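You operate a simulated robot arm through the tools that you are given. There is no shell and no other tool. Be economical: measure what you need, move in short steps, check, and stop when the job is done.

The job below is to be done with a simulated two-armed robot. You get a single attempt, and the scene is never put back.

JOB
Pick up the white spare radio with one hand, pass it to the other hand and put it on the shelf under the lead bench.
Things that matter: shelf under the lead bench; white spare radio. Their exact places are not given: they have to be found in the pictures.

It is judged by the outcome, as a careful person would: the job done as asked, and still so three seconds after it is handed in. It fails if anything else is knocked over, pushed out of place, dropped, spilled or broken.

ROBOT AND FRAMES
Two 7-joint arms with three-finger grippers on one trunk, on a base that drives. Base frame: it is fixed to the floor where the robot stands at the start and does not move with it; the origin is under the middle of the robot, x ahead of it, y to its left, z up; the surface under the hand at the start is at about z = 0.8. Lengths are in m, angles in rad, forces in N, time in s.
The left shoulder is at the start at [0.03, 0.124, 1.008], the right one opposite. With the tool pointing down near the work surface each hand reaches from about 0.1 to 0.78 m from the robot's upright axis, wherever it stands, measured 20 degrees to its own side. Places, roughly: shelf under the lead bench [0.7, 0.1, 0.2]. Payload 2.2 kg a hand.
The tool frame of a hand sits at the grasp point between the pads (the TCP): z along the fingers, y along the line on which they close. The tips reach 0.028 m beyond it. The gripper opens to 0.102 m. The gripper's body begins 0.071 m behind the TCP.
Orientation is that of the tool frame in the base frame, as a unit quaternion [w, x, y, z]. With the fingers straight down and closing along the base's y, the tool's x points along the base's -x, its y along +y and its z along -z.

CONTROLS
- The arms move only by the tool arm_command. It takes "left_series", "right_series" or both (then of equal length, played together; a hand with none holds still); each is a list of rows, each an object of numbers (a shift or turn left out is 0, a gripper value left out holds the last): "dx", "dy", "dz": the shift along the tool's x, y, z in m; "wx", "wy", "wz": the turn, a rotation vector about the tool's x, y, z in degrees; "grip": the opening, from 0 (shut) to 1 (fully open). In form: [{"dx": .., "dy": .., "dz": .., "wx": .., "wy": .., "wz": .., "grip": ..}, ...]. A call has 1 to 8 rows; each row shifts and turns the commanded pose from where the row before left it, along the tool's axes as they then stand. A row lasts 0.2 s, in which the tool goes at most 0.05 m and 0.15 rad; a call with a longer step from one row to the next is refused whole, and so is a gripper value outside its range. A pose out of reach is approached as far as the arm can. The call stops where the force on the tool passes 40 N (or 10 N more than at its start, if that is more) or the arm is blocked; 0.2 s more then pass. Each finger halts on what it meets, pressing with about 34 N; the grip force reading is that of the motor and also rises with nothing between the fingers. The clock runs only during rows and for 0.2 s after the last one: add rows that do not move to give the fingers time. The reply holds the time, the measured pose of the TCP, the force on the tool along the base axes, the opening and the grip force, in the units named above and with some noise, with the torque about the TCP (base axes, N m) and any sound that the robot's microphone picked up.
- Cameras (640 x 400 px; columns grow to the right, rows downward): "scene" is now at [0.0375, 0.0197, 1.7106]; the picture's right is [0.04, -1.00, 0.00], its down [-0.86, -0.04, -0.50] and it looks along [0.50, 0.02, -0.86] (base axes); focal length 290 px, centre (320, 200). "left" rides on the left gripper at [0.072, 0.038, -0.086] in its tool frame; the picture's right is [-0.46, 0.89, 0.00], its down [-0.60, -0.32, -0.73] and it looks along [-0.65, -0.34, 0.68] (tool axes); focal length 256 px, centre (320, 200). "right" rides on the right gripper at [0.069, 0.044, -0.086] in its tool frame; the picture's right is [-0.53, 0.85, 0.00], its down [-0.58, -0.36, -0.73] and it looks along [-0.62, -0.39, 0.68] (tool axes); focal length 256 px, centre (320, 200).
- capture(camera): a new picture of that camera. The clock stands still meanwhile.
- lift_body(by): slides the trunk up (or, below 0, down) by that many m; the arms and the scene camera ride with it, the base frame stays. It gives what a move gives, with no picture.
- roll_base(legs): drives the robot by 1 to 6 legs, each [ahead, left, turn to the left] in m, m and rad, along the robot's own axes; the way and the turn of a leg run together, so that a leg with both is an arc; at most 1.5 m and 3.142 rad a leg. The arms and the cameras ride along, it lands a little off, and it stops where it bumps. It gives what a move gives.
- pan_tilt(pan, tilt): turns the head with the scene camera to pan (to the left, within 2.496 rad either way) and tilt (down, from -0.506 to 1.204), counted from straight ahead of the robot. It gives what a move gives.
- point_at(camera, pixels): there is no depth. For up to 12 entries [column, row, z] of the newest picture of that camera ("zoom" is the newest enlarged one), the place [x, y] in the base frame at which the ray of that pixel passes the height z, good to about 0.003 m, but the place of the scene camera against the robot may be out by one fixed shift of up to 0.018 m in any direction. The clock stands still meanwhile.
- close_up(camera, box): a new picture of the part [left, top, right, bottom] of that camera's present view, enlarged. The clock stands still meanwhile.
- sign_off(): hands the job in; it is judged then, once.

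Go step by step. Measure first, check grasps and placings, and put right what went wrong. The budget is 80 turns and 62 pictures, counting those below and the enlarged ones. Unless the task says otherwise, let go and move clear before handing in, and close with one line.

The tools are called after "Call:" as a command line: name --argument value ..., lists and objects as JSON in quotes. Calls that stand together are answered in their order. arm_command: Moves the arms, as the interface text tells. Its arguments: {"type":"object","properties":{"left_series":{"type":"array"},"right_series":{"type":"array"}},"required":[]} The other tools are called the same way: lift_body (by) slides the trunk up or down; roll_base (legs) drives the base; pan_tilt (pan, tilt) turns the head that bears the scene camera; capture (camera) takes a picture; point_at (camera, pixels) gives the place at which the rays of pixels pass given heights; close_up (camera, box) takes an enlarged picture of a part of a camera's view; sign_off () hands the job in.

At the start:

```text
t: 0.0
left_eef_pos: [0.587, 0.2201, 1.0655]
left_tcp_rot: [0.001, 0.0, 1.0, 0.0]
left_force: [-0.4, 0.8, -0.1]
left_torque: [0.01, 0.01, -0.01]
left_gripper_width: 0.1022
left_grasp_force: 0.1
right_eef_pos: [0.4335, -0.2372, 1.1128]
right_tcp_rot: [0.001, 0.0, 1.0, 0.0]
right_force: [0.3, -0.3, 0.2]
right_torque: [-0.05, 0.0, -0.01]
right_gripper_width: 0.1022
right_grasp_force: 0.0
trunk travel left (down, up): [-0.25, 0.29]
robot x, y, heading: [0.0002, 0.0005, 0.001]
head pan, tilt: [0.042, 1.042]
```

scene: 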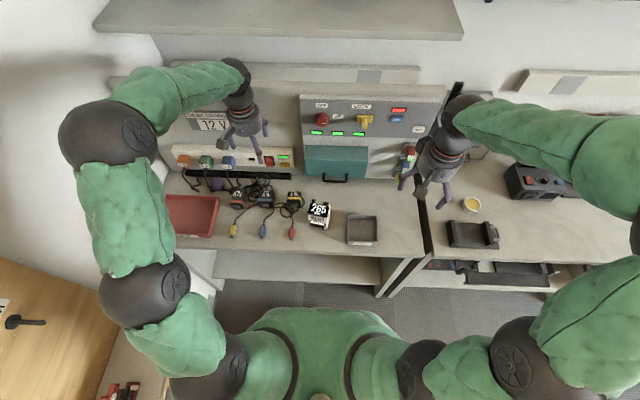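
right: 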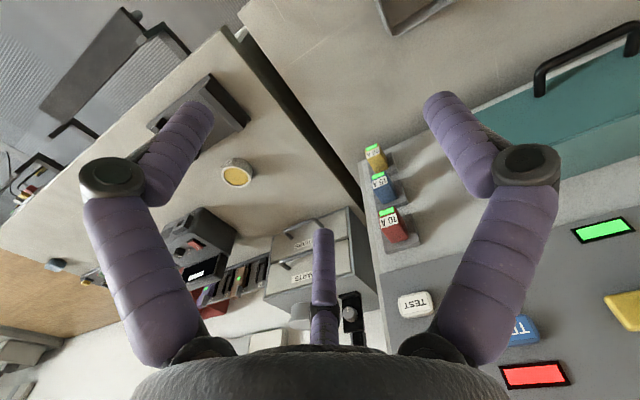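
left: 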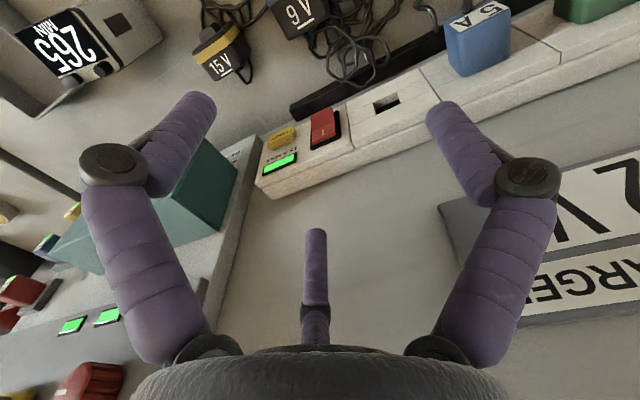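

The start picture shows a white/black object marked 265 near (318,213) on the bench and a shelf below it near (300,265). I'll enlarge to see what is what.

Call:
close_up --camera "scene" --box '[160, 140, 420, 302]'

Call:
close_up --camera "scene" --box '[400, 130, 640, 300]'

```text
2.46 times, centred on (290, 221) of scene
```

zoom: 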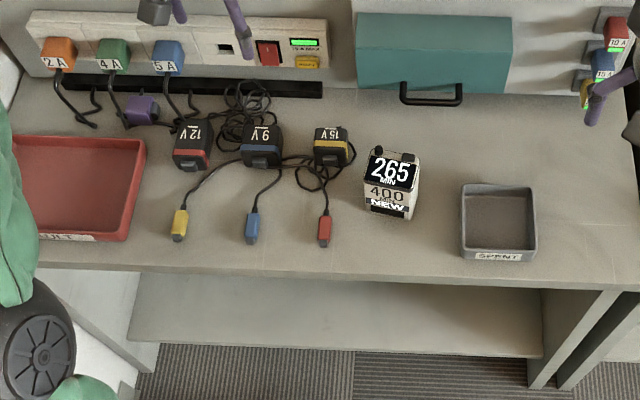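

```text
2.35 times, centred on (520, 215) of scene
```

zoom: 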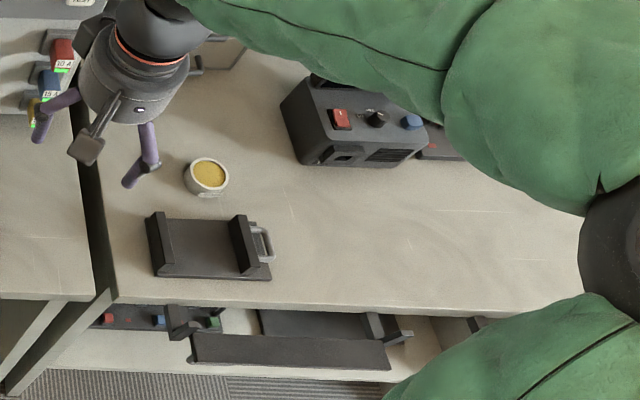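

The item marked 265 reads "400 … NEW", so it looks like a battery or meter and not a radio. I'll turn the head to look for the white radio elsewhere.

Call:
pan_tilt --pan 1.3 --tilt 0.8

Call:
capture --camera "scene"

Call:
pan_tilt --pan -1.2 --tilt 0.8

Call:
capture --camera "scene"

```text
t: 1.4
left_eef_pos: [0.5861, 0.2197, 1.0659]
left_tcp_rot: [0.0, 0.0, 1.0, 0.0]
left_force: [0.3, 0.9, -0.2]
left_torque: [0.02, -0.02, 0.01]
left_gripper_width: 0.1022
left_grasp_force: 0.0
right_eef_pos: [0.4331, -0.2389, 1.1127]
right_tcp_rot: [0.0, 0.001, 1.0, 0.0]
right_force: [0.5, 0.4, -0.6]
right_torque: [0.02, 0.02, -0.02]
right_gripper_width: 0.1019
right_grasp_force: 0.0
trunk travel left (down, up): [-0.25, 0.29]
robot x, y, heading: [-0.0036, 0.0032, -0.001]
head pan, tilt: [1.3, 0.799]
```

```text
56 pictures are left
```

scene: 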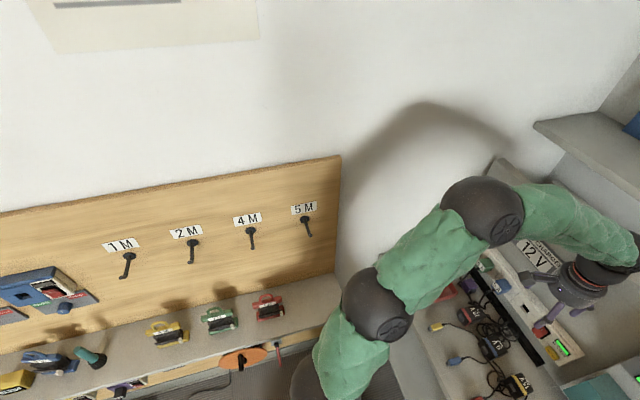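

```text
t: 3.7
left_eef_pos: [0.5871, 0.2189, 1.0673]
left_tcp_rot: [0.0, 0.0, 1.0, -0.001]
left_force: [-0.2, 0.0, 0.9]
left_torque: [0.03, 0.0, 0.01]
left_gripper_width: 0.102
left_grasp_force: 0.1
right_eef_pos: [0.4328, -0.2368, 1.1134]
right_tcp_rot: [0.0, 0.0, 1.0, 0.0]
right_force: [-0.4, -0.1, -0.3]
right_torque: [0.02, 0.03, -0.04]
right_gripper_width: 0.1021
right_grasp_force: 0.0
trunk travel left (down, up): [-0.25, 0.29]
robot x, y, heading: [-0.0023, -0.0025, 0.004]
head pan, tilt: [-1.201, 0.799]
```

```text
55 pictures are left
```

scene: 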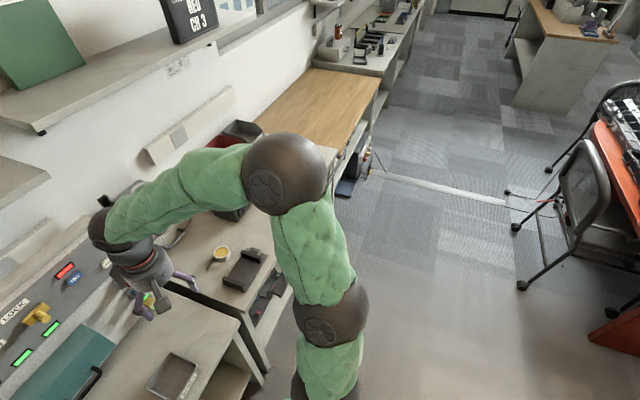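

No radio is clear yet, and the room runs on to the right and behind. I'll look at those parts.

Call:
close_up --camera "scene" --box '[200, 0, 440, 150]'

Call:
close_up --camera "scene" --box '[480, 0, 640, 150]'

Call:
pan_tilt --pan -2.3 --tilt 0.6

Call:
capture --camera "scene"

Call:
pan_tilt --pan 2.3 --tilt 0.7

Call:
capture --camera "scene"

```text
2.67 times, centred on (320, 75) of scene
```

zoom: 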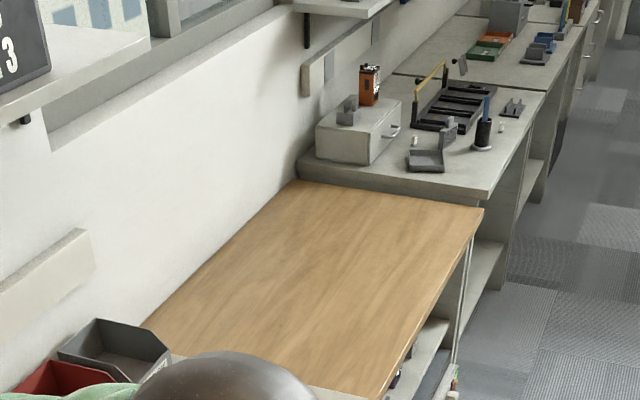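

```text
2.67 times, centred on (560, 75) of scene
```

zoom: 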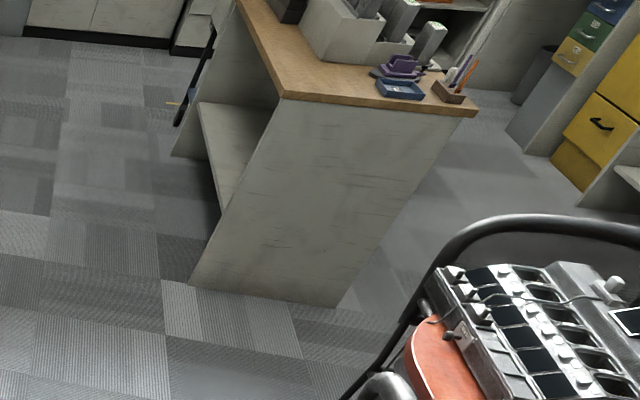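

```text
t: 5.0
left_eef_pos: [0.587, 0.2204, 1.066]
left_tcp_rot: [0.001, 0.0, 1.0, 0.0]
left_force: [-0.4, -0.4, -0.5]
left_torque: [0.01, 0.03, -0.02]
left_gripper_width: 0.1021
left_grasp_force: 0.0
right_eef_pos: [0.4324, -0.2373, 1.1128]
right_tcp_rot: [0.0, 0.0, 1.0, 0.0]
right_force: [0.1, -1.1, -1.4]
right_torque: [0.01, -0.03, -0.01]
right_gripper_width: 0.1021
right_grasp_force: 0.1
trunk travel left (down, up): [-0.25, 0.29]
robot x, y, heading: [-0.0024, -0.0005, -0.001]
head pan, tilt: [-2.3, 0.6]
```

```text
52 pictures are left
```

scene: 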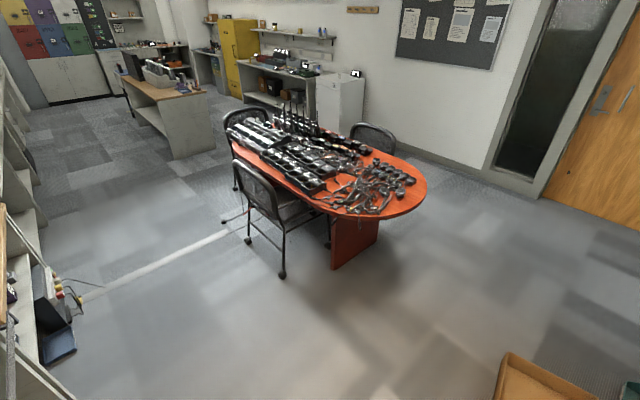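

```text
t: 8.7
left_eef_pos: [0.5874, 0.2199, 1.0662]
left_tcp_rot: [-0.001, 0.0, 1.0, 0.0]
left_force: [-0.7, -0.5, -0.3]
left_torque: [-0.01, -0.01, 0.02]
left_gripper_width: 0.102
left_grasp_force: 0.1
right_eef_pos: [0.4335, -0.2374, 1.1136]
right_tcp_rot: [0.0, 0.0, 1.0, 0.0]
right_force: [0.2, 0.2, 0.2]
right_torque: [0.0, 0.01, 0.01]
right_gripper_width: 0.1022
right_grasp_force: 0.0
trunk travel left (down, up): [-0.25, 0.29]
robot x, y, heading: [0.0007, 0.0053, 0.001]
head pan, tilt: [2.3, 0.7]
```

```text
51 pictures are left
```

scene: 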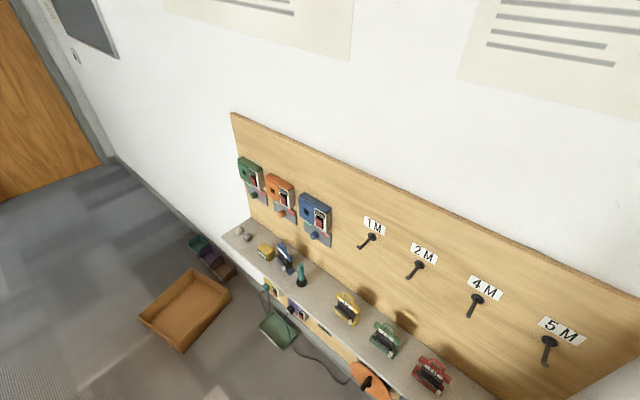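

The orange table carries a lot of electronics, and the 265 device in the left camera at (80,40) has knobs like a small radio. I'll enlarge the left camera there and look at the orange table and the shelf above.

Call:
close_up --camera "left" --box '[0, 0, 240, 150]'

Call:
pan_tilt --pan -2.3 --tilt 0.4

Call:
close_up --camera "scene" --box '[200, 140, 440, 290]'

Call:
close_up --camera "scene" --box '[190, 60, 380, 180]'

Call:
pan_tilt --pan 0.0 --tilt 0.2

Call:
capture --camera "scene"

```text
2.67 times, centred on (120, 75) of left
```

zoom: 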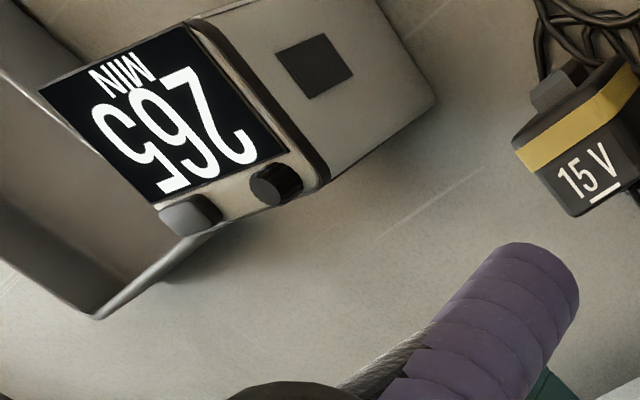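

```text
t: 12.4
left_eef_pos: [0.5875, 0.2211, 1.0665]
left_tcp_rot: [0.0, 0.0, 1.0, 0.0]
left_force: [0.6, -0.8, -0.1]
left_torque: [0.03, 0.01, -0.01]
left_gripper_width: 0.1022
left_grasp_force: 0.0
right_eef_pos: [0.4339, -0.2384, 1.1128]
right_tcp_rot: [0.0, 0.001, 1.0, 0.0]
right_force: [0.5, 0.1, -0.4]
right_torque: [0.01, -0.03, -0.01]
right_gripper_width: 0.1021
right_grasp_force: 0.0
trunk travel left (down, up): [-0.25, 0.29]
robot x, y, heading: [0.0012, 0.0007, 0.002]
head pan, tilt: [-2.3, 0.4]
```

```text
2.67 times, centred on (320, 215) of scene
```

zoom: 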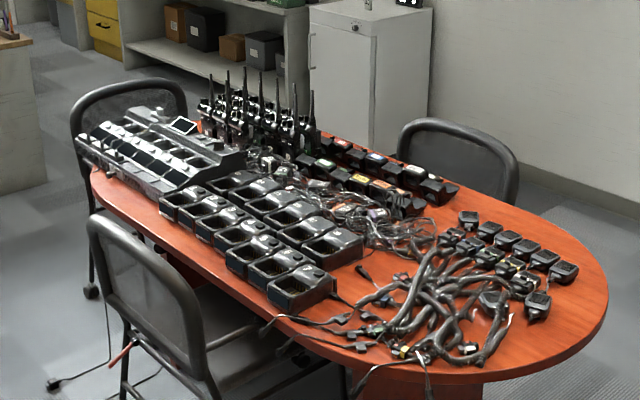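

```text
3.33 times, centred on (285, 120) of scene
```

zoom: 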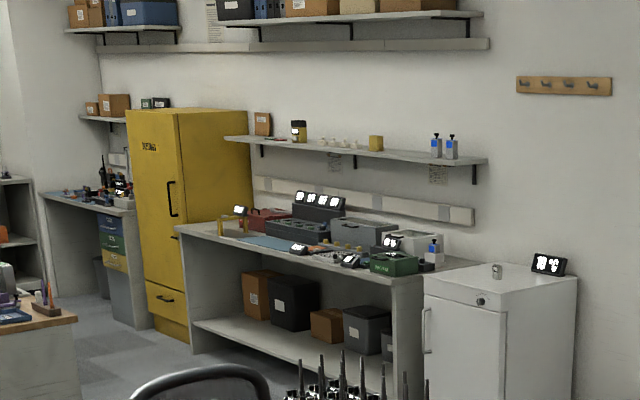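

```text
t: 14.5
left_eef_pos: [0.5882, 0.2197, 1.0651]
left_tcp_rot: [-0.001, 0.0, 1.0, 0.001]
left_force: [-1.0, 0.4, -0.2]
left_torque: [-0.01, 0.04, -0.01]
left_gripper_width: 0.102
left_grasp_force: 0.1
right_eef_pos: [0.4338, -0.2379, 1.1129]
right_tcp_rot: [0.0, 0.0, 1.0, 0.0]
right_force: [0.6, 0.3, -0.4]
right_torque: [0.01, 0.02, -0.02]
right_gripper_width: 0.1018
right_grasp_force: 0.0
trunk travel left (down, up): [-0.25, 0.29]
robot x, y, heading: [0.0033, -0.0023, -0.003]
head pan, tilt: [0.0, 0.201]
```

```text
47 pictures are left
```

scene: 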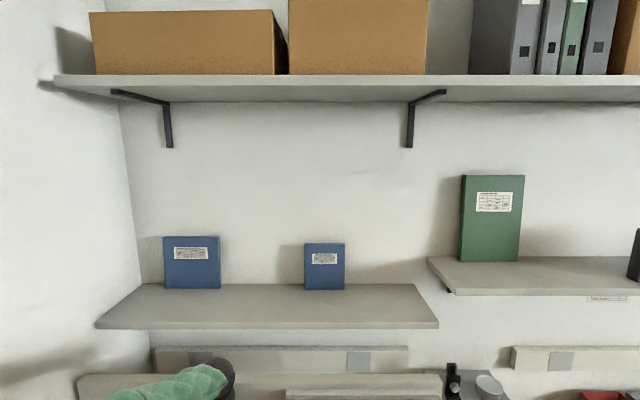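

No antenna radio has turned up nearby. The orange unit on the far bench (about (338,32) in the earlier right-hand view) looks the same kind as the 265 unit, so I'll compare them and look at the right side again.

Call:
pan_tilt --pan -1.2 --tilt 0.6

Call:
close_up --camera "scene" --box '[280, 50, 440, 150]'

Call:
pan_tilt --pan 0.0 --tilt 0.95

Call:
close_up --camera "scene" --box '[280, 155, 400, 230]'

Call:
capture --camera "scene"

```text
t: 15.9
left_eef_pos: [0.5884, 0.2195, 1.0661]
left_tcp_rot: [0.0, 0.0, 1.0, 0.0]
left_force: [-0.8, -0.3, 0.3]
left_torque: [-0.02, 0.01, -0.01]
left_gripper_width: 0.1022
left_grasp_force: 0.0
right_eef_pos: [0.4342, -0.2376, 1.1133]
right_tcp_rot: [0.0, 0.001, 1.0, -0.001]
right_force: [-0.4, -0.4, 0.1]
right_torque: [-0.02, -0.01, 0.04]
right_gripper_width: 0.102
right_grasp_force: 0.0
trunk travel left (down, up): [-0.25, 0.29]
robot x, y, heading: [-0.0003, 0.0008, -0.001]
head pan, tilt: [-1.201, 0.6]
```

```text
4.00 times, centred on (360, 100) of scene
```

zoom: 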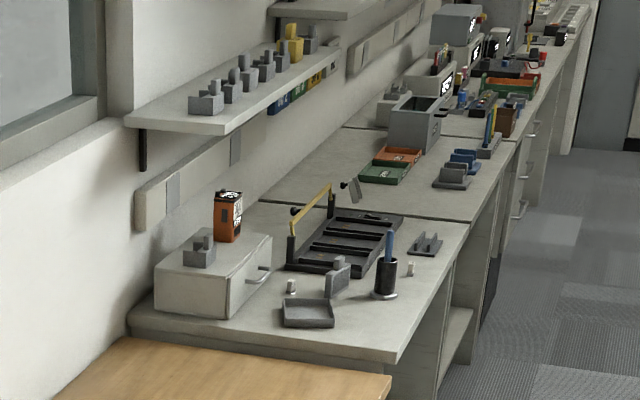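

```text
t: 17.3
left_eef_pos: [0.5874, 0.22, 1.0655]
left_tcp_rot: [-0.001, 0.001, 1.0, 0.0]
left_force: [0.1, 0.4, -0.2]
left_torque: [0.04, 0.0, 0.02]
left_gripper_width: 0.1021
left_grasp_force: 0.1
right_eef_pos: [0.4334, -0.2375, 1.1131]
right_tcp_rot: [0.0, 0.0, 1.0, 0.0]
right_force: [-0.3, -0.3, -0.7]
right_torque: [0.0, -0.01, -0.03]
right_gripper_width: 0.1021
right_grasp_force: 0.0
trunk travel left (down, up): [-0.25, 0.29]
robot x, y, heading: [-0.0027, -0.0003, -0.0]
head pan, tilt: [0.0, 0.949]
```

```text
5.33 times, centred on (340, 192) of scene
```

zoom: 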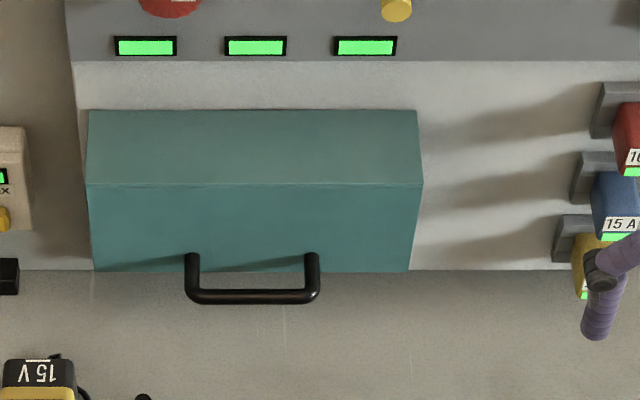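

```text
44 pictures are left
```

scene: 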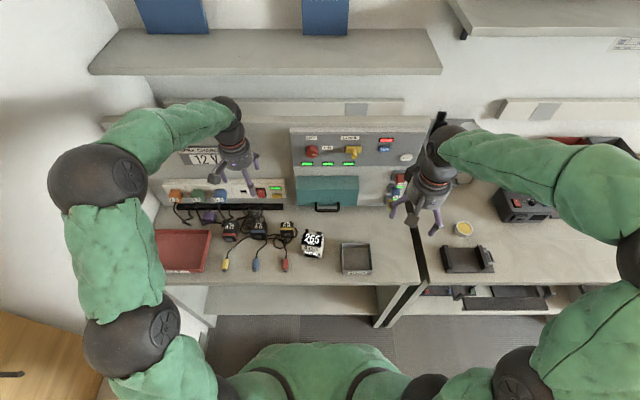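

The orange unit has the same display and knob layout, so the white 265 unit is the white radio. I'll enlarge it for size and pose and measure some pixels.

Call:
close_up --camera "scene" --box '[260, 205, 388, 285]'

```text
5.00 times, centred on (324, 245) of scene
```

zoom: 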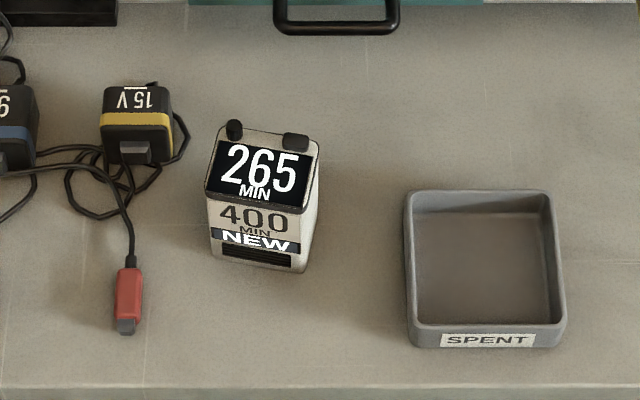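

The radio stands with base corners at zoom (212,255) and (300,272) and top corners at (207,200),(308,213),(318,145),(222,128). I'll turn those into positions, with the bench edge and shelf edges.

Call:
point_at --camera "zoom" --pixels '[[212, 255, 0.8], [300, 272, 0.8], [207, 200, 0.85], [308, 213, 0.85], [318, 145, 0.85], [222, 128, 0.85], [207, 200, 0.88], [308, 213, 0.88], [318, 145, 0.88], [222, 128, 0.88], [320, 385, 0.8], [130, 330, 0.8]]'

Call:
point_at --camera "scene" --pixels '[[210, 315, 0.2], [380, 315, 0.2], [260, 287, 0.2], [420, 280, 0.8], [372, 327, 0.0], [218, 285, 0.8]]'

Call:
point_at --camera "left" --pixels '[[63, 108, 0.8], [78, 0, 0.85], [15, 32, 0.85], [163, 38, 0.8], [113, 70, 0.85], [70, 0, 0.88], [15, 32, 0.88], [58, 78, 0.88], [113, 63, 0.88], [120, 68, 0.88]]'

```text
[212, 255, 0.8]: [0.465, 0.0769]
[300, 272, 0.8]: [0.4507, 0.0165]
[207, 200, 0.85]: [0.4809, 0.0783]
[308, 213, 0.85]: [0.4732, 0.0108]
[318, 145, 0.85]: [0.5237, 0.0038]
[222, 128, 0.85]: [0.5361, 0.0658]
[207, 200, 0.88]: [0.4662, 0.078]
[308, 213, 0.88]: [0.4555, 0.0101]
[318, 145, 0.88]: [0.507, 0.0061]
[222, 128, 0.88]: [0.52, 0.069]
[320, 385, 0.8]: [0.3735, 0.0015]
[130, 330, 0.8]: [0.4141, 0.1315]
```

```text
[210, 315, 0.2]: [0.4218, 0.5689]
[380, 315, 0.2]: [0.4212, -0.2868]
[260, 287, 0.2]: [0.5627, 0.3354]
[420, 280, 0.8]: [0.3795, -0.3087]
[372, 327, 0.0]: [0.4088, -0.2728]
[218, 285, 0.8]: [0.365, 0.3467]
```

```text
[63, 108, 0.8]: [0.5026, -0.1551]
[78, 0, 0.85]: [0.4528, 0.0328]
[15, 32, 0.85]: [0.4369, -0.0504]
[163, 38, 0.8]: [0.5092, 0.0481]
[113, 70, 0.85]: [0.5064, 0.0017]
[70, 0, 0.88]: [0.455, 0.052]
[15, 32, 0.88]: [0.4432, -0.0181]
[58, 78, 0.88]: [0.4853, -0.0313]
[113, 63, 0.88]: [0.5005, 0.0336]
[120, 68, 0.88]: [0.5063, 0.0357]
```

I'll measure the top corners of the radio in the left camera at several heights to get its height.

Call:
point_at --camera "left" --pixels '[[70, 9, 0.88], [70, 9, 0.9], [70, 9, 0.92], [122, 67, 0.88], [122, 67, 0.9], [122, 67, 0.92], [62, 84, 0.9], [62, 84, 0.92], [15, 32, 0.9], [15, 32, 0.92], [163, 38, 0.8]]'

Call:
point_at --camera "zoom" --pixels '[[207, 200, 0.9], [308, 213, 0.9], [318, 145, 0.9], [222, 128, 0.9], [207, 200, 0.92], [308, 213, 0.92], [318, 145, 0.92], [222, 128, 0.92], [310, 215, 0.8]]'

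```text
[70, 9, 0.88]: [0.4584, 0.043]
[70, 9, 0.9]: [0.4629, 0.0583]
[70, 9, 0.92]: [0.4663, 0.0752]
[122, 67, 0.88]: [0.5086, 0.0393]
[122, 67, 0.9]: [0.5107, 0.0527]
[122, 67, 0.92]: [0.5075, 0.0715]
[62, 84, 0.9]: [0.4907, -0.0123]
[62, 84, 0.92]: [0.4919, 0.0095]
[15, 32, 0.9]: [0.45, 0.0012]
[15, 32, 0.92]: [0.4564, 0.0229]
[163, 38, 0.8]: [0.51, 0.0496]
```

```text
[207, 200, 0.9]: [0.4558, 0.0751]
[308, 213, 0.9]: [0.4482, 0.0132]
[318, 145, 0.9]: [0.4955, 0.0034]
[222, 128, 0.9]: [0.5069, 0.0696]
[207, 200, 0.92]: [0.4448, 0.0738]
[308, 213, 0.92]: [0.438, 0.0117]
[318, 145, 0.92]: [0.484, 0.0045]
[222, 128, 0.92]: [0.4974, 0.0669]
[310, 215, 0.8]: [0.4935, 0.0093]
```

The two views agree on a radio about 0.063 (y) × 0.048 (x) × 0.10 m tall, near (0.478, 0.025) and turned about −8°. The right hand will grip it front-to-back from above near the top, and the left hand will take it from the left tilted down, then place it. I'll first bring the right hand over it and move the left clear.

Call:
arm_command --right_series '[{"dx": -0.008, "dy": 0.04}, {"dx": -0.008, "dy": 0.04}, {"dx": -0.008, "dy": 0.04}, {"dx": -0.008, "dy": 0.04}, {"dx": -0.006, "dy": 0.04}, {"dx": -0.005, "dy": 0.03}]' --left_series '[{"dx": 0.02, "dy": 0.02}, {"dx": 0.02, "dy": 0.02}, {"dx": 0.02, "dy": 0.02}, {"dx": 0.02, "dy": 0.02}, {"dx": 0.02, "dy": 0.0}, {"dx": 0.0, "dy": 0.0}]'

Call:
arm_command --right_series '[{"wz": -8.2}, {"wz": -8.2}, {"wz": -8.2}, {"wz": -8.2}, {"wz": -8.2}, {"wz": -8.2}, {"wz": -8.2}, {"wz": -8.2}]'

Call:
arm_command --right_series '[{"wz": -8.2}, {"wz": -8.2}, {}, {}]'

Call:
capture --camera "right"

Call:
capture --camera "scene"

```text
t: 18.7
left_eef_pos: [0.4878, 0.2989, 1.0642]
left_tcp_rot: [-0.001, 0.0, 1.0, 0.0]
left_force: [0.1, 0.2, 0.0]
left_torque: [-0.01, 0.0, -0.04]
left_gripper_width: 0.1022
left_grasp_force: 0.0
right_eef_pos: [0.4769, -0.0067, 1.1122]
right_tcp_rot: [-0.001, 0.001, 1.0, 0.0]
right_force: [0.1, -0.4, 0.2]
right_torque: [-0.03, 0.01, 0.01]
right_gripper_width: 0.102
right_grasp_force: 0.0
trunk travel left (down, up): [-0.25, 0.29]
robot x, y, heading: [-0.0009, 0.001, -0.001]
head pan, tilt: [0.0, 0.949]
```

```text
t: 20.5
left_eef_pos: [0.4878, 0.3001, 1.0663]
left_tcp_rot: [0.001, 0.0, 1.0, -0.001]
left_force: [-0.1, 0.0, -0.3]
left_torque: [-0.02, 0.01, -0.01]
left_gripper_width: 0.1019
left_grasp_force: 0.0
right_eef_pos: [0.4751, -0.0072, 1.1133]
right_tcp_rot: [0.0, -0.543, 0.84, 0.0]
right_force: [-0.7, -0.1, 0.8]
right_torque: [0.03, -0.02, 0.02]
right_gripper_width: 0.102
right_grasp_force: 0.1
trunk travel left (down, up): [-0.25, 0.29]
robot x, y, heading: [-0.0013, 0.0012, 0.005]
head pan, tilt: [0.0, 0.949]
```

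```text
t: 21.5
left_eef_pos: [0.4873, 0.2998, 1.0665]
left_tcp_rot: [0.001, 0.0, 1.0, 0.0]
left_force: [0.3, 0.5, 0.0]
left_torque: [0.0, 0.03, 0.01]
left_gripper_width: 0.1018
left_grasp_force: 0.1
right_eef_pos: [0.4756, -0.0065, 1.1138]
right_tcp_rot: [0.0, -0.657, 0.754, 0.0]
right_force: [1.3, 0.3, 0.1]
right_torque: [-0.02, 0.01, -0.02]
right_gripper_width: 0.1018
right_grasp_force: 0.0
trunk travel left (down, up): [-0.25, 0.29]
robot x, y, heading: [0.0041, 0.002, -0.0]
head pan, tilt: [0.0, 0.949]
```

```text
42 pictures are left
```

right: 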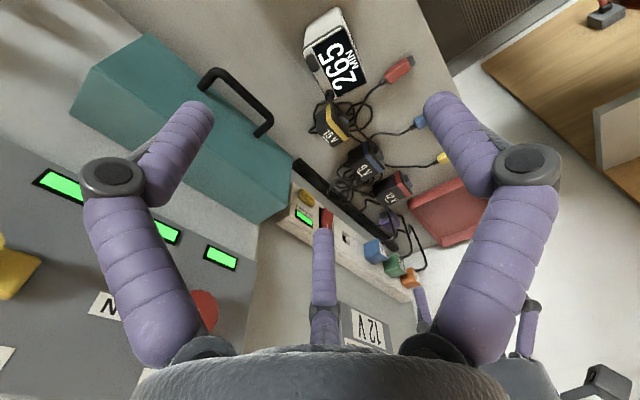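

```text
41 pictures are left
```

scene: 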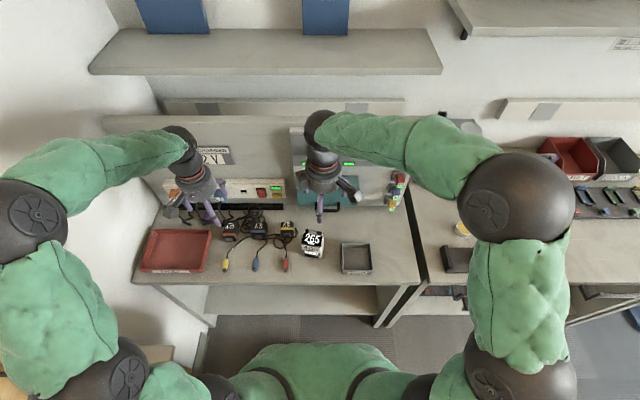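

The right hand is turned, and the radio shows at about (335,55) in its camera. I'll enlarge and measure the corners.

Call:
close_up --camera "right" --box '[272, 0, 400, 112]'

```text
3.57 times, centred on (336, 56) of right
```

zoom: 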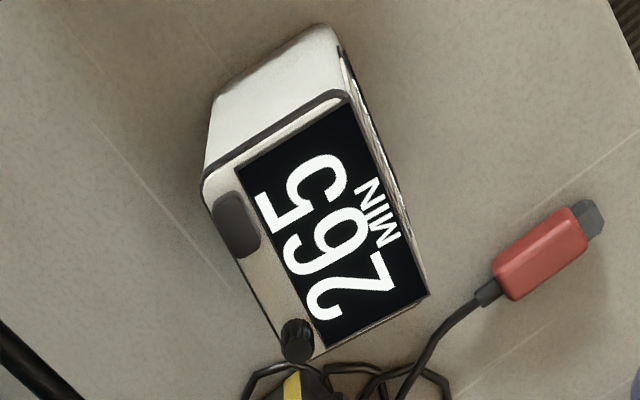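

Call:
point_at --camera "zoom" --pixels '[[205, 185, 0.9], [348, 92, 0.9], [428, 292, 0.9], [312, 355, 0.9], [205, 185, 0.91], [348, 92, 0.91], [428, 292, 0.91], [312, 355, 0.91], [330, 26, 0.8], [213, 95, 0.8]]'

```text
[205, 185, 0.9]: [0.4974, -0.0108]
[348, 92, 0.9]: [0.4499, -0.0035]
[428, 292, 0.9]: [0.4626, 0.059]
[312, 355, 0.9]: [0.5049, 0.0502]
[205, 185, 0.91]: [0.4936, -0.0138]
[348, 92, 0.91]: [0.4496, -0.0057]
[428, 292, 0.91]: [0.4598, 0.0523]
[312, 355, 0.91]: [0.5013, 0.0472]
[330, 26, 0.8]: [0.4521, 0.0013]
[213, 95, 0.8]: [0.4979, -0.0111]
```

The right camera puts the radio centre at (0.4787, 0.0237) with its top at 0.90, and top and bottom corners agree. I'll align, come down over it and close.

Call:
arm_command --right_series '[{"dx": -0.0202, "dy": 0.0012, "wz": 0.6}, {"dz": 0.04}, {"dz": 0.04}, {"dz": 0.04}, {"dz": 0.04}, {"dz": 0.03}, {}]'

Call:
capture --camera "right"

Call:
close_up --camera "scene" --box '[240, 140, 400, 240]'

```text
t: 23.1
left_eef_pos: [0.4876, 0.2992, 1.0652]
left_tcp_rot: [0.001, 0.0, 1.0, 0.001]
left_force: [0.9, -0.1, 0.3]
left_torque: [-0.01, -0.02, 0.0]
left_gripper_width: 0.1018
left_grasp_force: 0.1
right_eef_pos: [0.4777, 0.0124, 0.9227]
right_tcp_rot: [0.0, -0.652, 0.758, 0.0]
right_force: [-0.5, 0.7, -0.4]
right_torque: [-0.02, -0.01, -0.01]
right_gripper_width: 0.1021
right_grasp_force: 0.1
trunk travel left (down, up): [-0.25, 0.29]
robot x, y, heading: [0.0033, -0.0006, 0.002]
head pan, tilt: [0.0, 0.949]
```

```text
39 pictures are left
```

right: 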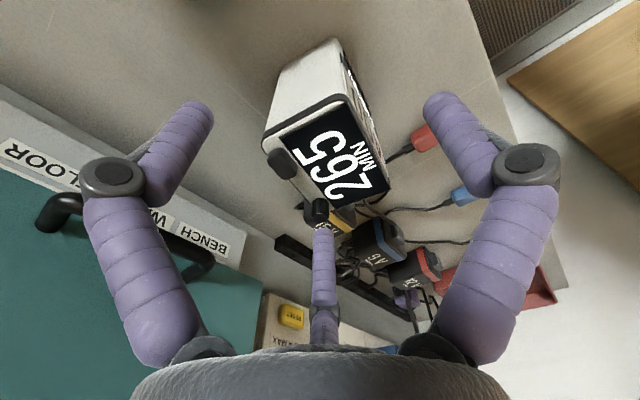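

```text
4.00 times, centred on (320, 190) of scene
```

zoom: 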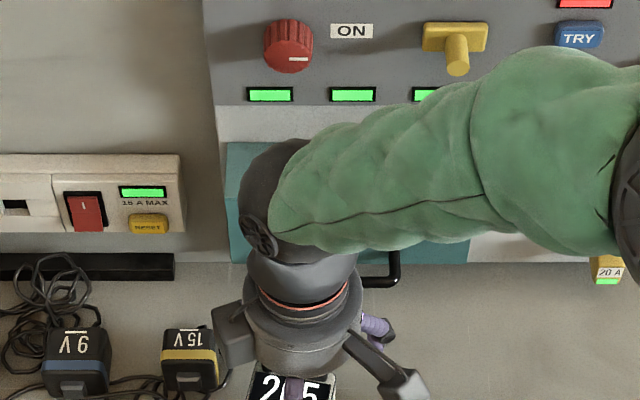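

The hand camera shows three prongs: tips near (440,100), (190,110) and (320,228). I'll check how they move by closing the left hand in free air before I grip anything.

Call:
arm_command --left_series '[{"grip": 0.45}, {}, {}]'

Call:
capture --camera "left"

Call:
close_up --camera "scene" --box '[130, 110, 250, 260]'

```text
t: 23.9
left_eef_pos: [0.4869, 0.2995, 1.0668]
left_tcp_rot: [0.0, 0.001, 1.0, 0.0]
left_force: [0.4, -0.5, 0.5]
left_torque: [-0.01, -0.01, -0.01]
left_gripper_width: 0.0462
left_grasp_force: 0.1
right_eef_pos: [0.4771, 0.0112, 0.923]
right_tcp_rot: [0.0, -0.651, 0.759, 0.0]
right_force: [0.4, 0.7, -0.4]
right_torque: [-0.01, 0.01, 0.0]
right_gripper_width: 0.102
right_grasp_force: 0.1
trunk travel left (down, up): [-0.25, 0.29]
robot x, y, heading: [0.0037, -0.0008, 0.0]
head pan, tilt: [0.0, 0.949]
```

```text
37 pictures are left
```

left: 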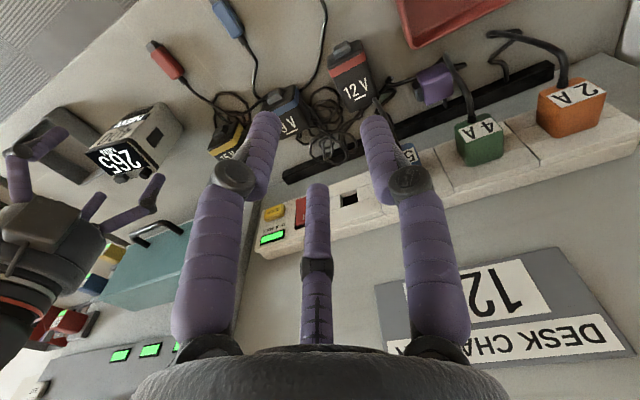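

```text
2.67 times, centred on (190, 185) of scene
```

zoom: 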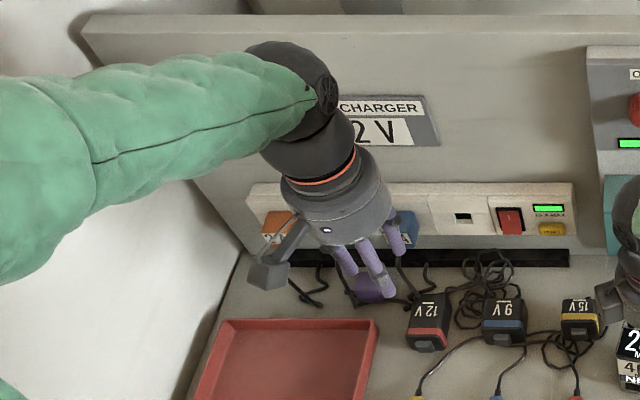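

The prongs converge as a thumb on +y opposing a pair on −y, and the reading (0.046) matches the gap along y. Gripping the 0.048 m depth with the hand centred suits this, so I'll centre, lower to about 0.888 and close.

Call:
arm_command --right_series '[{"dx": -0.012, "dy": 0.0005}, {"dz": 0.018}, {"dz": 0.017}, {}]'

Call:
arm_command --right_series '[{"grip": 0.3}, {}, {}, {}, {"grip": 0.0}, {}, {}]'

Call:
capture --camera "right"

Call:
close_up --camera "left" --box '[0, 80, 240, 230]'

```text
t: 24.9
left_eef_pos: [0.487, 0.2983, 1.0661]
left_tcp_rot: [0.001, 0.0, 1.0, 0.0]
left_force: [1.0, -0.1, -0.3]
left_torque: [0.03, 0.01, -0.03]
left_gripper_width: 0.0457
left_grasp_force: 0.2
right_eef_pos: [0.4792, 0.0252, 0.8877]
right_tcp_rot: [0.0, -0.652, 0.758, 0.0]
right_force: [-0.8, -0.9, 0.2]
right_torque: [-0.01, 0.02, 0.01]
right_gripper_width: 0.1019
right_grasp_force: 0.0
trunk travel left (down, up): [-0.25, 0.29]
robot x, y, heading: [-0.0038, -0.0004, 0.002]
head pan, tilt: [0.0, 0.949]
```

```text
t: 26.5
left_eef_pos: [0.4874, 0.2989, 1.0664]
left_tcp_rot: [0.0, -0.001, 1.0, 0.0]
left_force: [0.4, 0.1, 0.4]
left_torque: [-0.03, 0.0, 0.01]
left_gripper_width: 0.0459
left_grasp_force: 0.2
right_eef_pos: [0.4787, 0.0242, 0.8892]
right_tcp_rot: [0.0, -0.652, 0.758, -0.001]
right_force: [2.0, 0.4, 5.5]
right_torque: [-0.02, -0.2, -0.07]
right_gripper_width: 0.0771
right_grasp_force: 33.8
trunk travel left (down, up): [-0.25, 0.29]
robot x, y, heading: [-0.0001, 0.0001, -0.0]
head pan, tilt: [0.0, 0.949]
```

```text
35 pictures are left
```

right: 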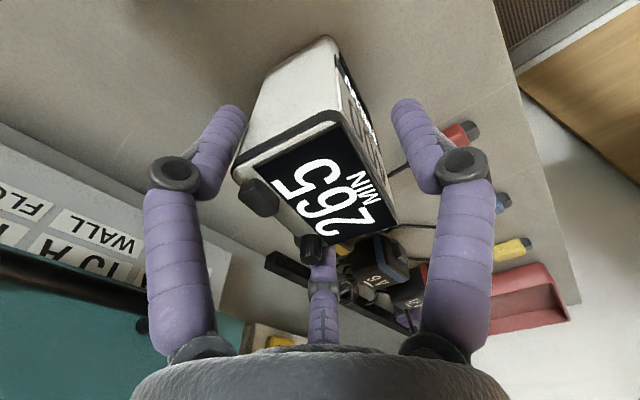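

```text
2.67 times, centred on (120, 155) of left
```

zoom: 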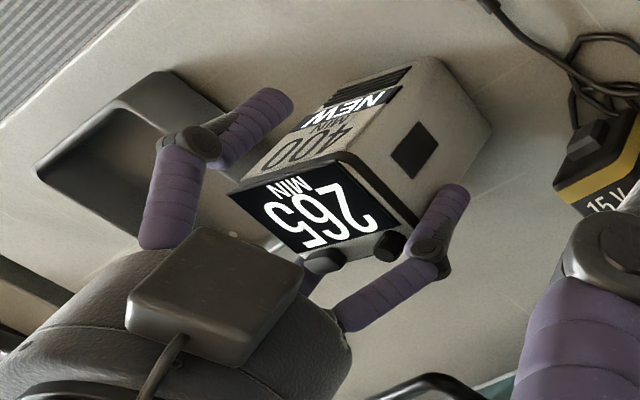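

The width stopped at 0.077 with the pair wedged on the radio's back corners, so the three prongs are real and a top grip is poor. It's better to come in from the side, with the pair spread over the tall face. I'll open, lift, and roll the right hand by 180° so its camera faces up when it tilts.

Call:
arm_command --right_series '[{"grip": 1.0}, {}, {}, {"dz": -0.04}, {"dz": -0.045}, {"dz": -0.045}, {"dz": -0.045}, {"dz": -0.03}]' --left_series '[{"grip": 1.0}, {}, {}, {}, {}, {}, {}, {}]'

Call:
arm_command --right_series '[{"wz": 8.5}, {"wz": 8.5}, {"wz": 8.5}, {"wz": 8.5}, {"wz": 8.5}, {"wz": 8.5}, {"wz": 8.5}, {"wz": 8.5}]'

Call:
arm_command --right_series '[{"wz": 8.5}, {"wz": 8.5}, {"wz": 8.5}, {"wz": 8.5}, {"wz": 8.5}, {"wz": 8.5}, {"wz": 8.5}, {"wz": 8.5}]'

Call:
arm_command --right_series '[{"wz": 8.5}, {"wz": 8.5}, {"wz": 8.5}, {"wz": 8.5}, {"wz": 8.5}, {"wz": 1.5}, {}]'

Call:
capture --camera "scene"

```text
t: 28.3
left_eef_pos: [0.4868, 0.2982, 1.065]
left_tcp_rot: [0.0, 0.0, 1.0, 0.001]
left_force: [-0.1, 0.4, 0.2]
left_torque: [0.0, 0.02, -0.01]
left_gripper_width: 0.1018
left_grasp_force: 0.1
right_eef_pos: [0.4765, 0.0262, 1.0921]
right_tcp_rot: [0.0, -0.652, 0.758, 0.0]
right_force: [0.7, 0.4, -0.2]
right_torque: [0.02, 0.01, -0.06]
right_gripper_width: 0.1019
right_grasp_force: 0.1
trunk travel left (down, up): [-0.25, 0.29]
robot x, y, heading: [0.0008, 0.0002, -0.006]
head pan, tilt: [0.0, 0.949]
```

```text
t: 30.1
left_eef_pos: [0.4872, 0.2993, 1.065]
left_tcp_rot: [-0.001, 0.0, 1.0, 0.0]
left_force: [-0.2, 0.3, 0.0]
left_torque: [0.01, 0.04, 0.0]
left_gripper_width: 0.102
left_grasp_force: 0.1
right_eef_pos: [0.4791, 0.0238, 1.0932]
right_tcp_rot: [0.001, -0.115, 0.993, -0.001]
right_force: [0.1, 0.1, 0.5]
right_torque: [0.02, -0.03, 0.01]
right_gripper_width: 0.102
right_grasp_force: 0.1
trunk travel left (down, up): [-0.25, 0.29]
robot x, y, heading: [0.0006, 0.0025, 0.003]
head pan, tilt: [0.0, 0.949]
```

```text
t: 31.9
left_eef_pos: [0.4876, 0.3003, 1.0663]
left_tcp_rot: [0.0, 0.0, 1.0, 0.001]
left_force: [0.9, 0.5, -1.2]
left_torque: [-0.01, -0.02, -0.02]
left_gripper_width: 0.1021
left_grasp_force: 0.0
right_eef_pos: [0.4792, 0.0256, 1.0942]
right_tcp_rot: [0.001, 0.46, 0.888, 0.0]
right_force: [0.0, 0.1, 0.0]
right_torque: [0.0, -0.02, -0.01]
right_gripper_width: 0.102
right_grasp_force: 0.0
trunk travel left (down, up): [-0.25, 0.29]
robot x, y, heading: [0.001, 0.0028, 0.001]
head pan, tilt: [0.0, 0.949]
```

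```text
t: 33.5
left_eef_pos: [0.4879, 0.2991, 1.0664]
left_tcp_rot: [0.0, 0.001, 1.0, 0.0]
left_force: [0.6, -0.1, -0.2]
left_torque: [0.01, 0.0, -0.02]
left_gripper_width: 0.102
left_grasp_force: 0.1
right_eef_pos: [0.4793, 0.025, 1.0933]
right_tcp_rot: [0.0, 0.758, 0.652, -0.001]
right_force: [0.2, 0.1, -0.6]
right_torque: [0.02, 0.03, 0.0]
right_gripper_width: 0.102
right_grasp_force: 0.1
trunk travel left (down, up): [-0.25, 0.29]
robot x, y, heading: [-0.0012, -0.0008, 0.001]
head pan, tilt: [0.0, 0.949]
```

```text
33 pictures are left
```

scene: 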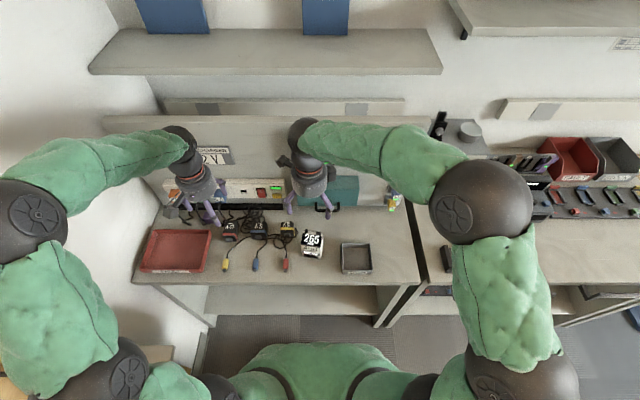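

The right hand is at yaw −98.6° as planned and the radio has stayed in place. Now I'll shift the hand to the right and tilt its fingers to point left, 30° below level.

Call:
arm_command --right_series '[{"dx": -0.045}, {"dx": -0.045}, {"dx": -0.045}, {"dx": -0.015, "wy": 8.5}, {"wy": 8.5}, {"wy": 8.5}, {"wy": 8.5}]'

Call:
arm_command --right_series '[{"wy": 8.5}, {"wy": 8.5}, {"wy": 8.5}, {"wy": 0.5}, {}]'

Call:
capture --camera "scene"

Call:
capture --camera "right"

```text
t: 35.1
left_eef_pos: [0.488, 0.2987, 1.0665]
left_tcp_rot: [0.0, 0.001, 1.0, 0.0]
left_force: [0.2, 0.6, -0.5]
left_torque: [-0.03, -0.03, -0.03]
left_gripper_width: 0.1021
left_grasp_force: 0.1
right_eef_pos: [0.457, -0.1255, 1.0933]
right_tcp_rot: [-0.191, 0.725, 0.623, 0.223]
right_force: [0.3, -0.8, -1.1]
right_torque: [-0.01, 0.03, -0.01]
right_gripper_width: 0.102
right_grasp_force: 0.0
trunk travel left (down, up): [-0.25, 0.29]
robot x, y, heading: [-0.0008, -0.0028, -0.001]
head pan, tilt: [0.0, 0.949]
```

```text
t: 36.3
left_eef_pos: [0.4877, 0.2998, 1.0664]
left_tcp_rot: [0.0, 0.001, 1.0, 0.0]
left_force: [-0.7, 0.4, 1.1]
left_torque: [-0.01, 0.0, 0.01]
left_gripper_width: 0.1021
left_grasp_force: 0.0
right_eef_pos: [0.4569, -0.1241, 1.0932]
right_tcp_rot: [-0.326, 0.657, 0.564, 0.379]
right_force: [1.1, 0.0, -0.5]
right_torque: [0.03, -0.01, -0.01]
right_gripper_width: 0.102
right_grasp_force: 0.2
trunk travel left (down, up): [-0.25, 0.29]
robot x, y, heading: [0.0006, 0.0006, -0.002]
head pan, tilt: [0.0, 0.949]
```

```text
32 pictures are left
```

scene: 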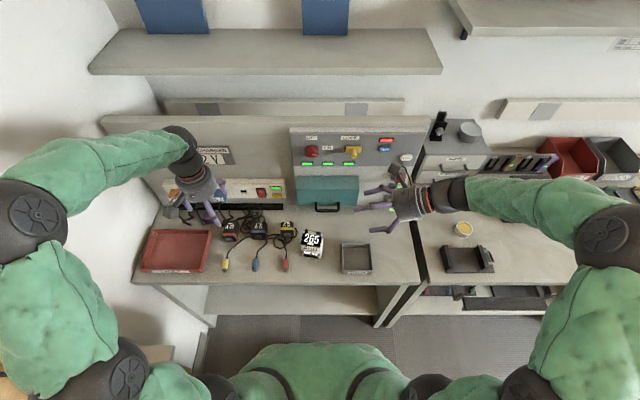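

```text
31 pictures are left
```

right: 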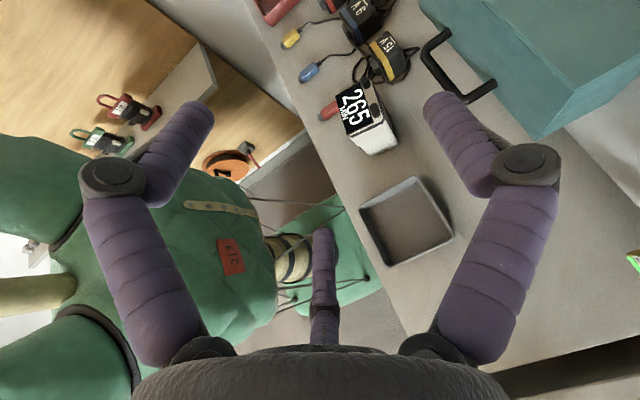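

The posture is good and the radio is in clear view at (362,115). I'll re-measure it in case the wedge grip nudged it.

Call:
close_up --camera "right" --box '[310, 70, 470, 270]'

```text
2.00 times, centred on (390, 170) of right
```

zoom: 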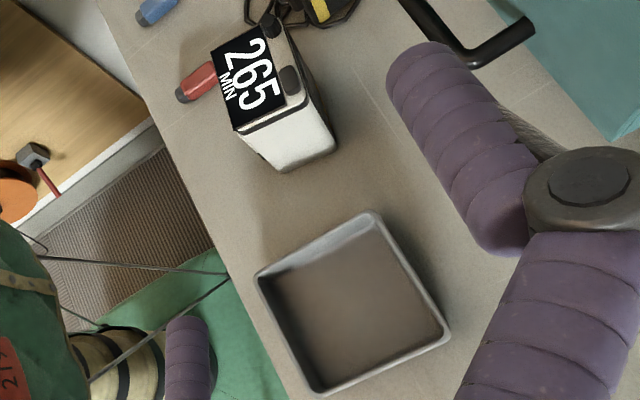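

Call:
point_at --camera "zoom" --pixels '[[237, 135, 0.9], [304, 100, 0.9], [210, 48, 0.9], [270, 25, 0.9], [284, 171, 0.8], [336, 149, 0.8], [255, 270, 0.83], [372, 212, 0.83], [450, 335, 0.83], [316, 393, 0.83], [276, 45, 0.9]]'

```text
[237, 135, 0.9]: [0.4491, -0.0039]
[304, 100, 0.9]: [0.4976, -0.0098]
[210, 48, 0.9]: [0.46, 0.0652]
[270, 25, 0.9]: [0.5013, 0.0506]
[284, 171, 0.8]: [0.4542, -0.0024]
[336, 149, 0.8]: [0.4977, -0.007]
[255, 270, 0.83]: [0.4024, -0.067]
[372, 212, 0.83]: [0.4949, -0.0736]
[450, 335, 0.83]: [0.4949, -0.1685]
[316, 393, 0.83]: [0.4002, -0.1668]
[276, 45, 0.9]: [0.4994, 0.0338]
```

The radio hasn't moved (centre 0.4787, 0.0245), and the tray spans y −0.067 to −0.168. I'll go to a standoff 0.13 m out along the finger line with the fingers part closed to 0.8.

Call:
arm_command --right_series '[{"dx": -0.031, "dy": -0.0026, "dz": 0.0253, "grip": 0.8}, {"dx": -0.031, "dy": -0.0026, "dz": 0.0253}, {"dx": -0.031, "dy": -0.0026, "dz": 0.0253}, {"dx": -0.031, "dy": -0.0025, "dz": 0.0253}, {}]'

Call:
capture --camera "right"

```text
t: 37.5
left_eef_pos: [0.4862, 0.2989, 1.0655]
left_tcp_rot: [0.0, 0.0, 1.0, 0.0]
left_force: [-0.9, -0.5, 0.5]
left_torque: [0.0, 0.01, -0.02]
left_gripper_width: 0.1022
left_grasp_force: 0.1
right_eef_pos: [0.4502, -0.0964, 0.935]
right_tcp_rot: [-0.326, 0.657, 0.565, 0.379]
right_force: [-0.7, 0.5, -0.4]
right_torque: [-0.01, 0.0, 0.01]
right_gripper_width: 0.0818
right_grasp_force: 0.0
trunk travel left (down, up): [-0.25, 0.29]
robot x, y, heading: [0.0043, 0.0005, 0.0]
head pan, tilt: [0.0, 0.949]
```

```text
29 pictures are left
```

right: 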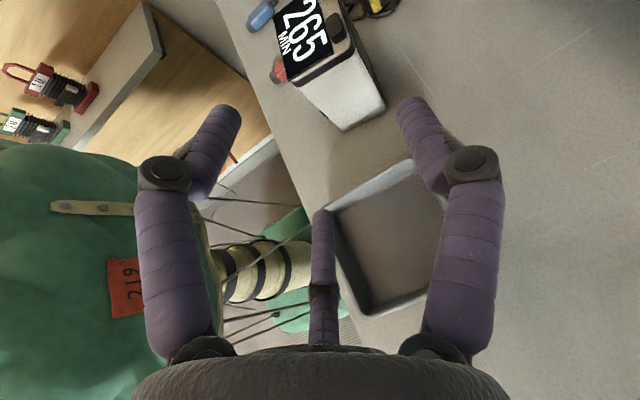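

The standoff is reached with no contact. The radio lies ahead between the thumb at (420,130) and the pair, so I'll move in along the finger line.

Call:
arm_command --right_series '[{"dz": 0.03}, {"dz": 0.03}, {"dz": 0.025}, {"dz": 0.02}, {}]'

Call:
capture --camera "right"

```text
t: 38.7
left_eef_pos: [0.4871, 0.2998, 1.0652]
left_tcp_rot: [0.0, 0.0, 1.0, 0.0]
left_force: [-0.4, 0.5, 0.8]
left_torque: [0.03, 0.0, -0.02]
left_gripper_width: 0.1021
left_grasp_force: 0.1
right_eef_pos: [0.4648, -0.0057, 0.8827]
right_tcp_rot: [-0.326, 0.657, 0.565, 0.379]
right_force: [-0.4, 0.5, -0.6]
right_torque: [0.0, -0.02, 0.05]
right_gripper_width: 0.0815
right_grasp_force: 0.0
trunk travel left (down, up): [-0.25, 0.29]
robot x, y, heading: [-0.0012, -0.0037, -0.001]
head pan, tilt: [0.0, 0.949]
```

```text
28 pictures are left
```

right: 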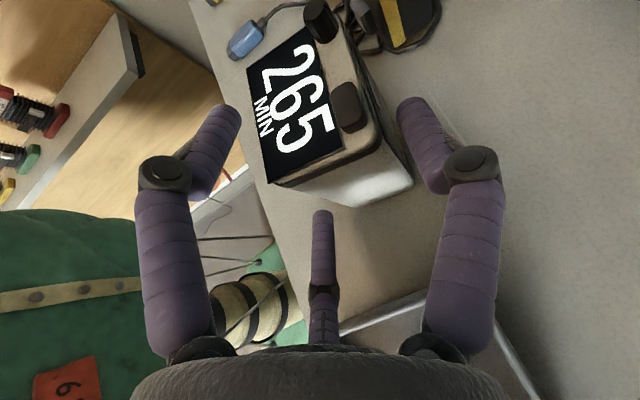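

The upper pair finger and thumb straddle the radio front and back with no force. I'll go in the last 0.025 m and close gently in stages.

Call:
arm_command --right_series '[{"dz": 0.013}, {"dz": 0.012}, {}, {"grip": 0.6}, {}, {"grip": 0.4}, {}, {}]'

Call:
capture --camera "right"

Call:
close_up --camera "scene" --box '[270, 190, 398, 290]'

```text
t: 40.5
left_eef_pos: [0.4883, 0.2985, 1.0656]
left_tcp_rot: [0.0, 0.0, 1.0, 0.0]
left_force: [-0.2, -0.3, -0.5]
left_torque: [0.01, -0.01, 0.0]
left_gripper_width: 0.1021
left_grasp_force: 0.1
right_eef_pos: [0.467, 0.0137, 0.8713]
right_tcp_rot: [-0.326, 0.657, 0.565, 0.379]
right_force: [1.5, 1.1, 0.9]
right_torque: [0.0, -0.06, 0.0]
right_gripper_width: 0.0705
right_grasp_force: 34.5
trunk travel left (down, up): [-0.25, 0.29]
robot x, y, heading: [-0.0012, -0.0041, 0.004]
head pan, tilt: [0.0, 0.949]
```

```text
27 pictures are left
```

right: 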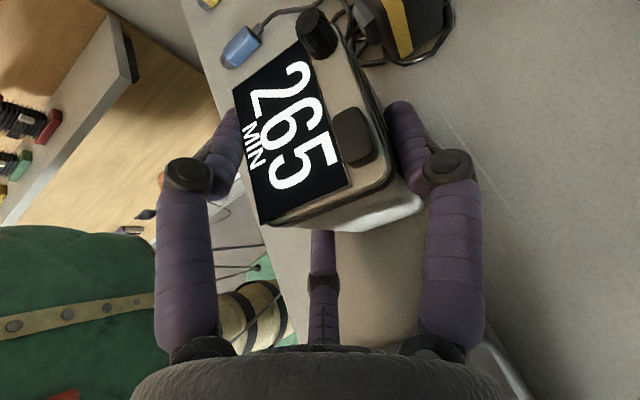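

```text
4.00 times, centred on (334, 240) of scene
```

zoom: 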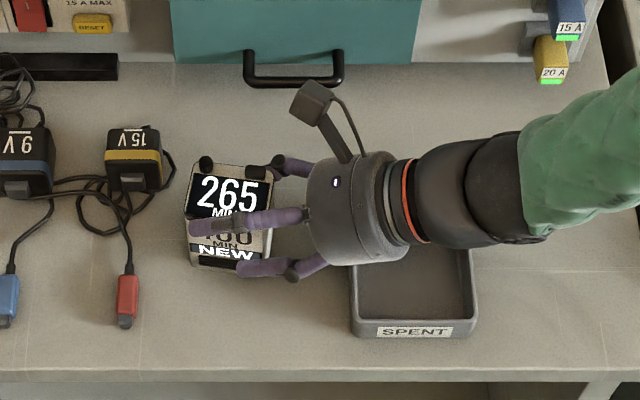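

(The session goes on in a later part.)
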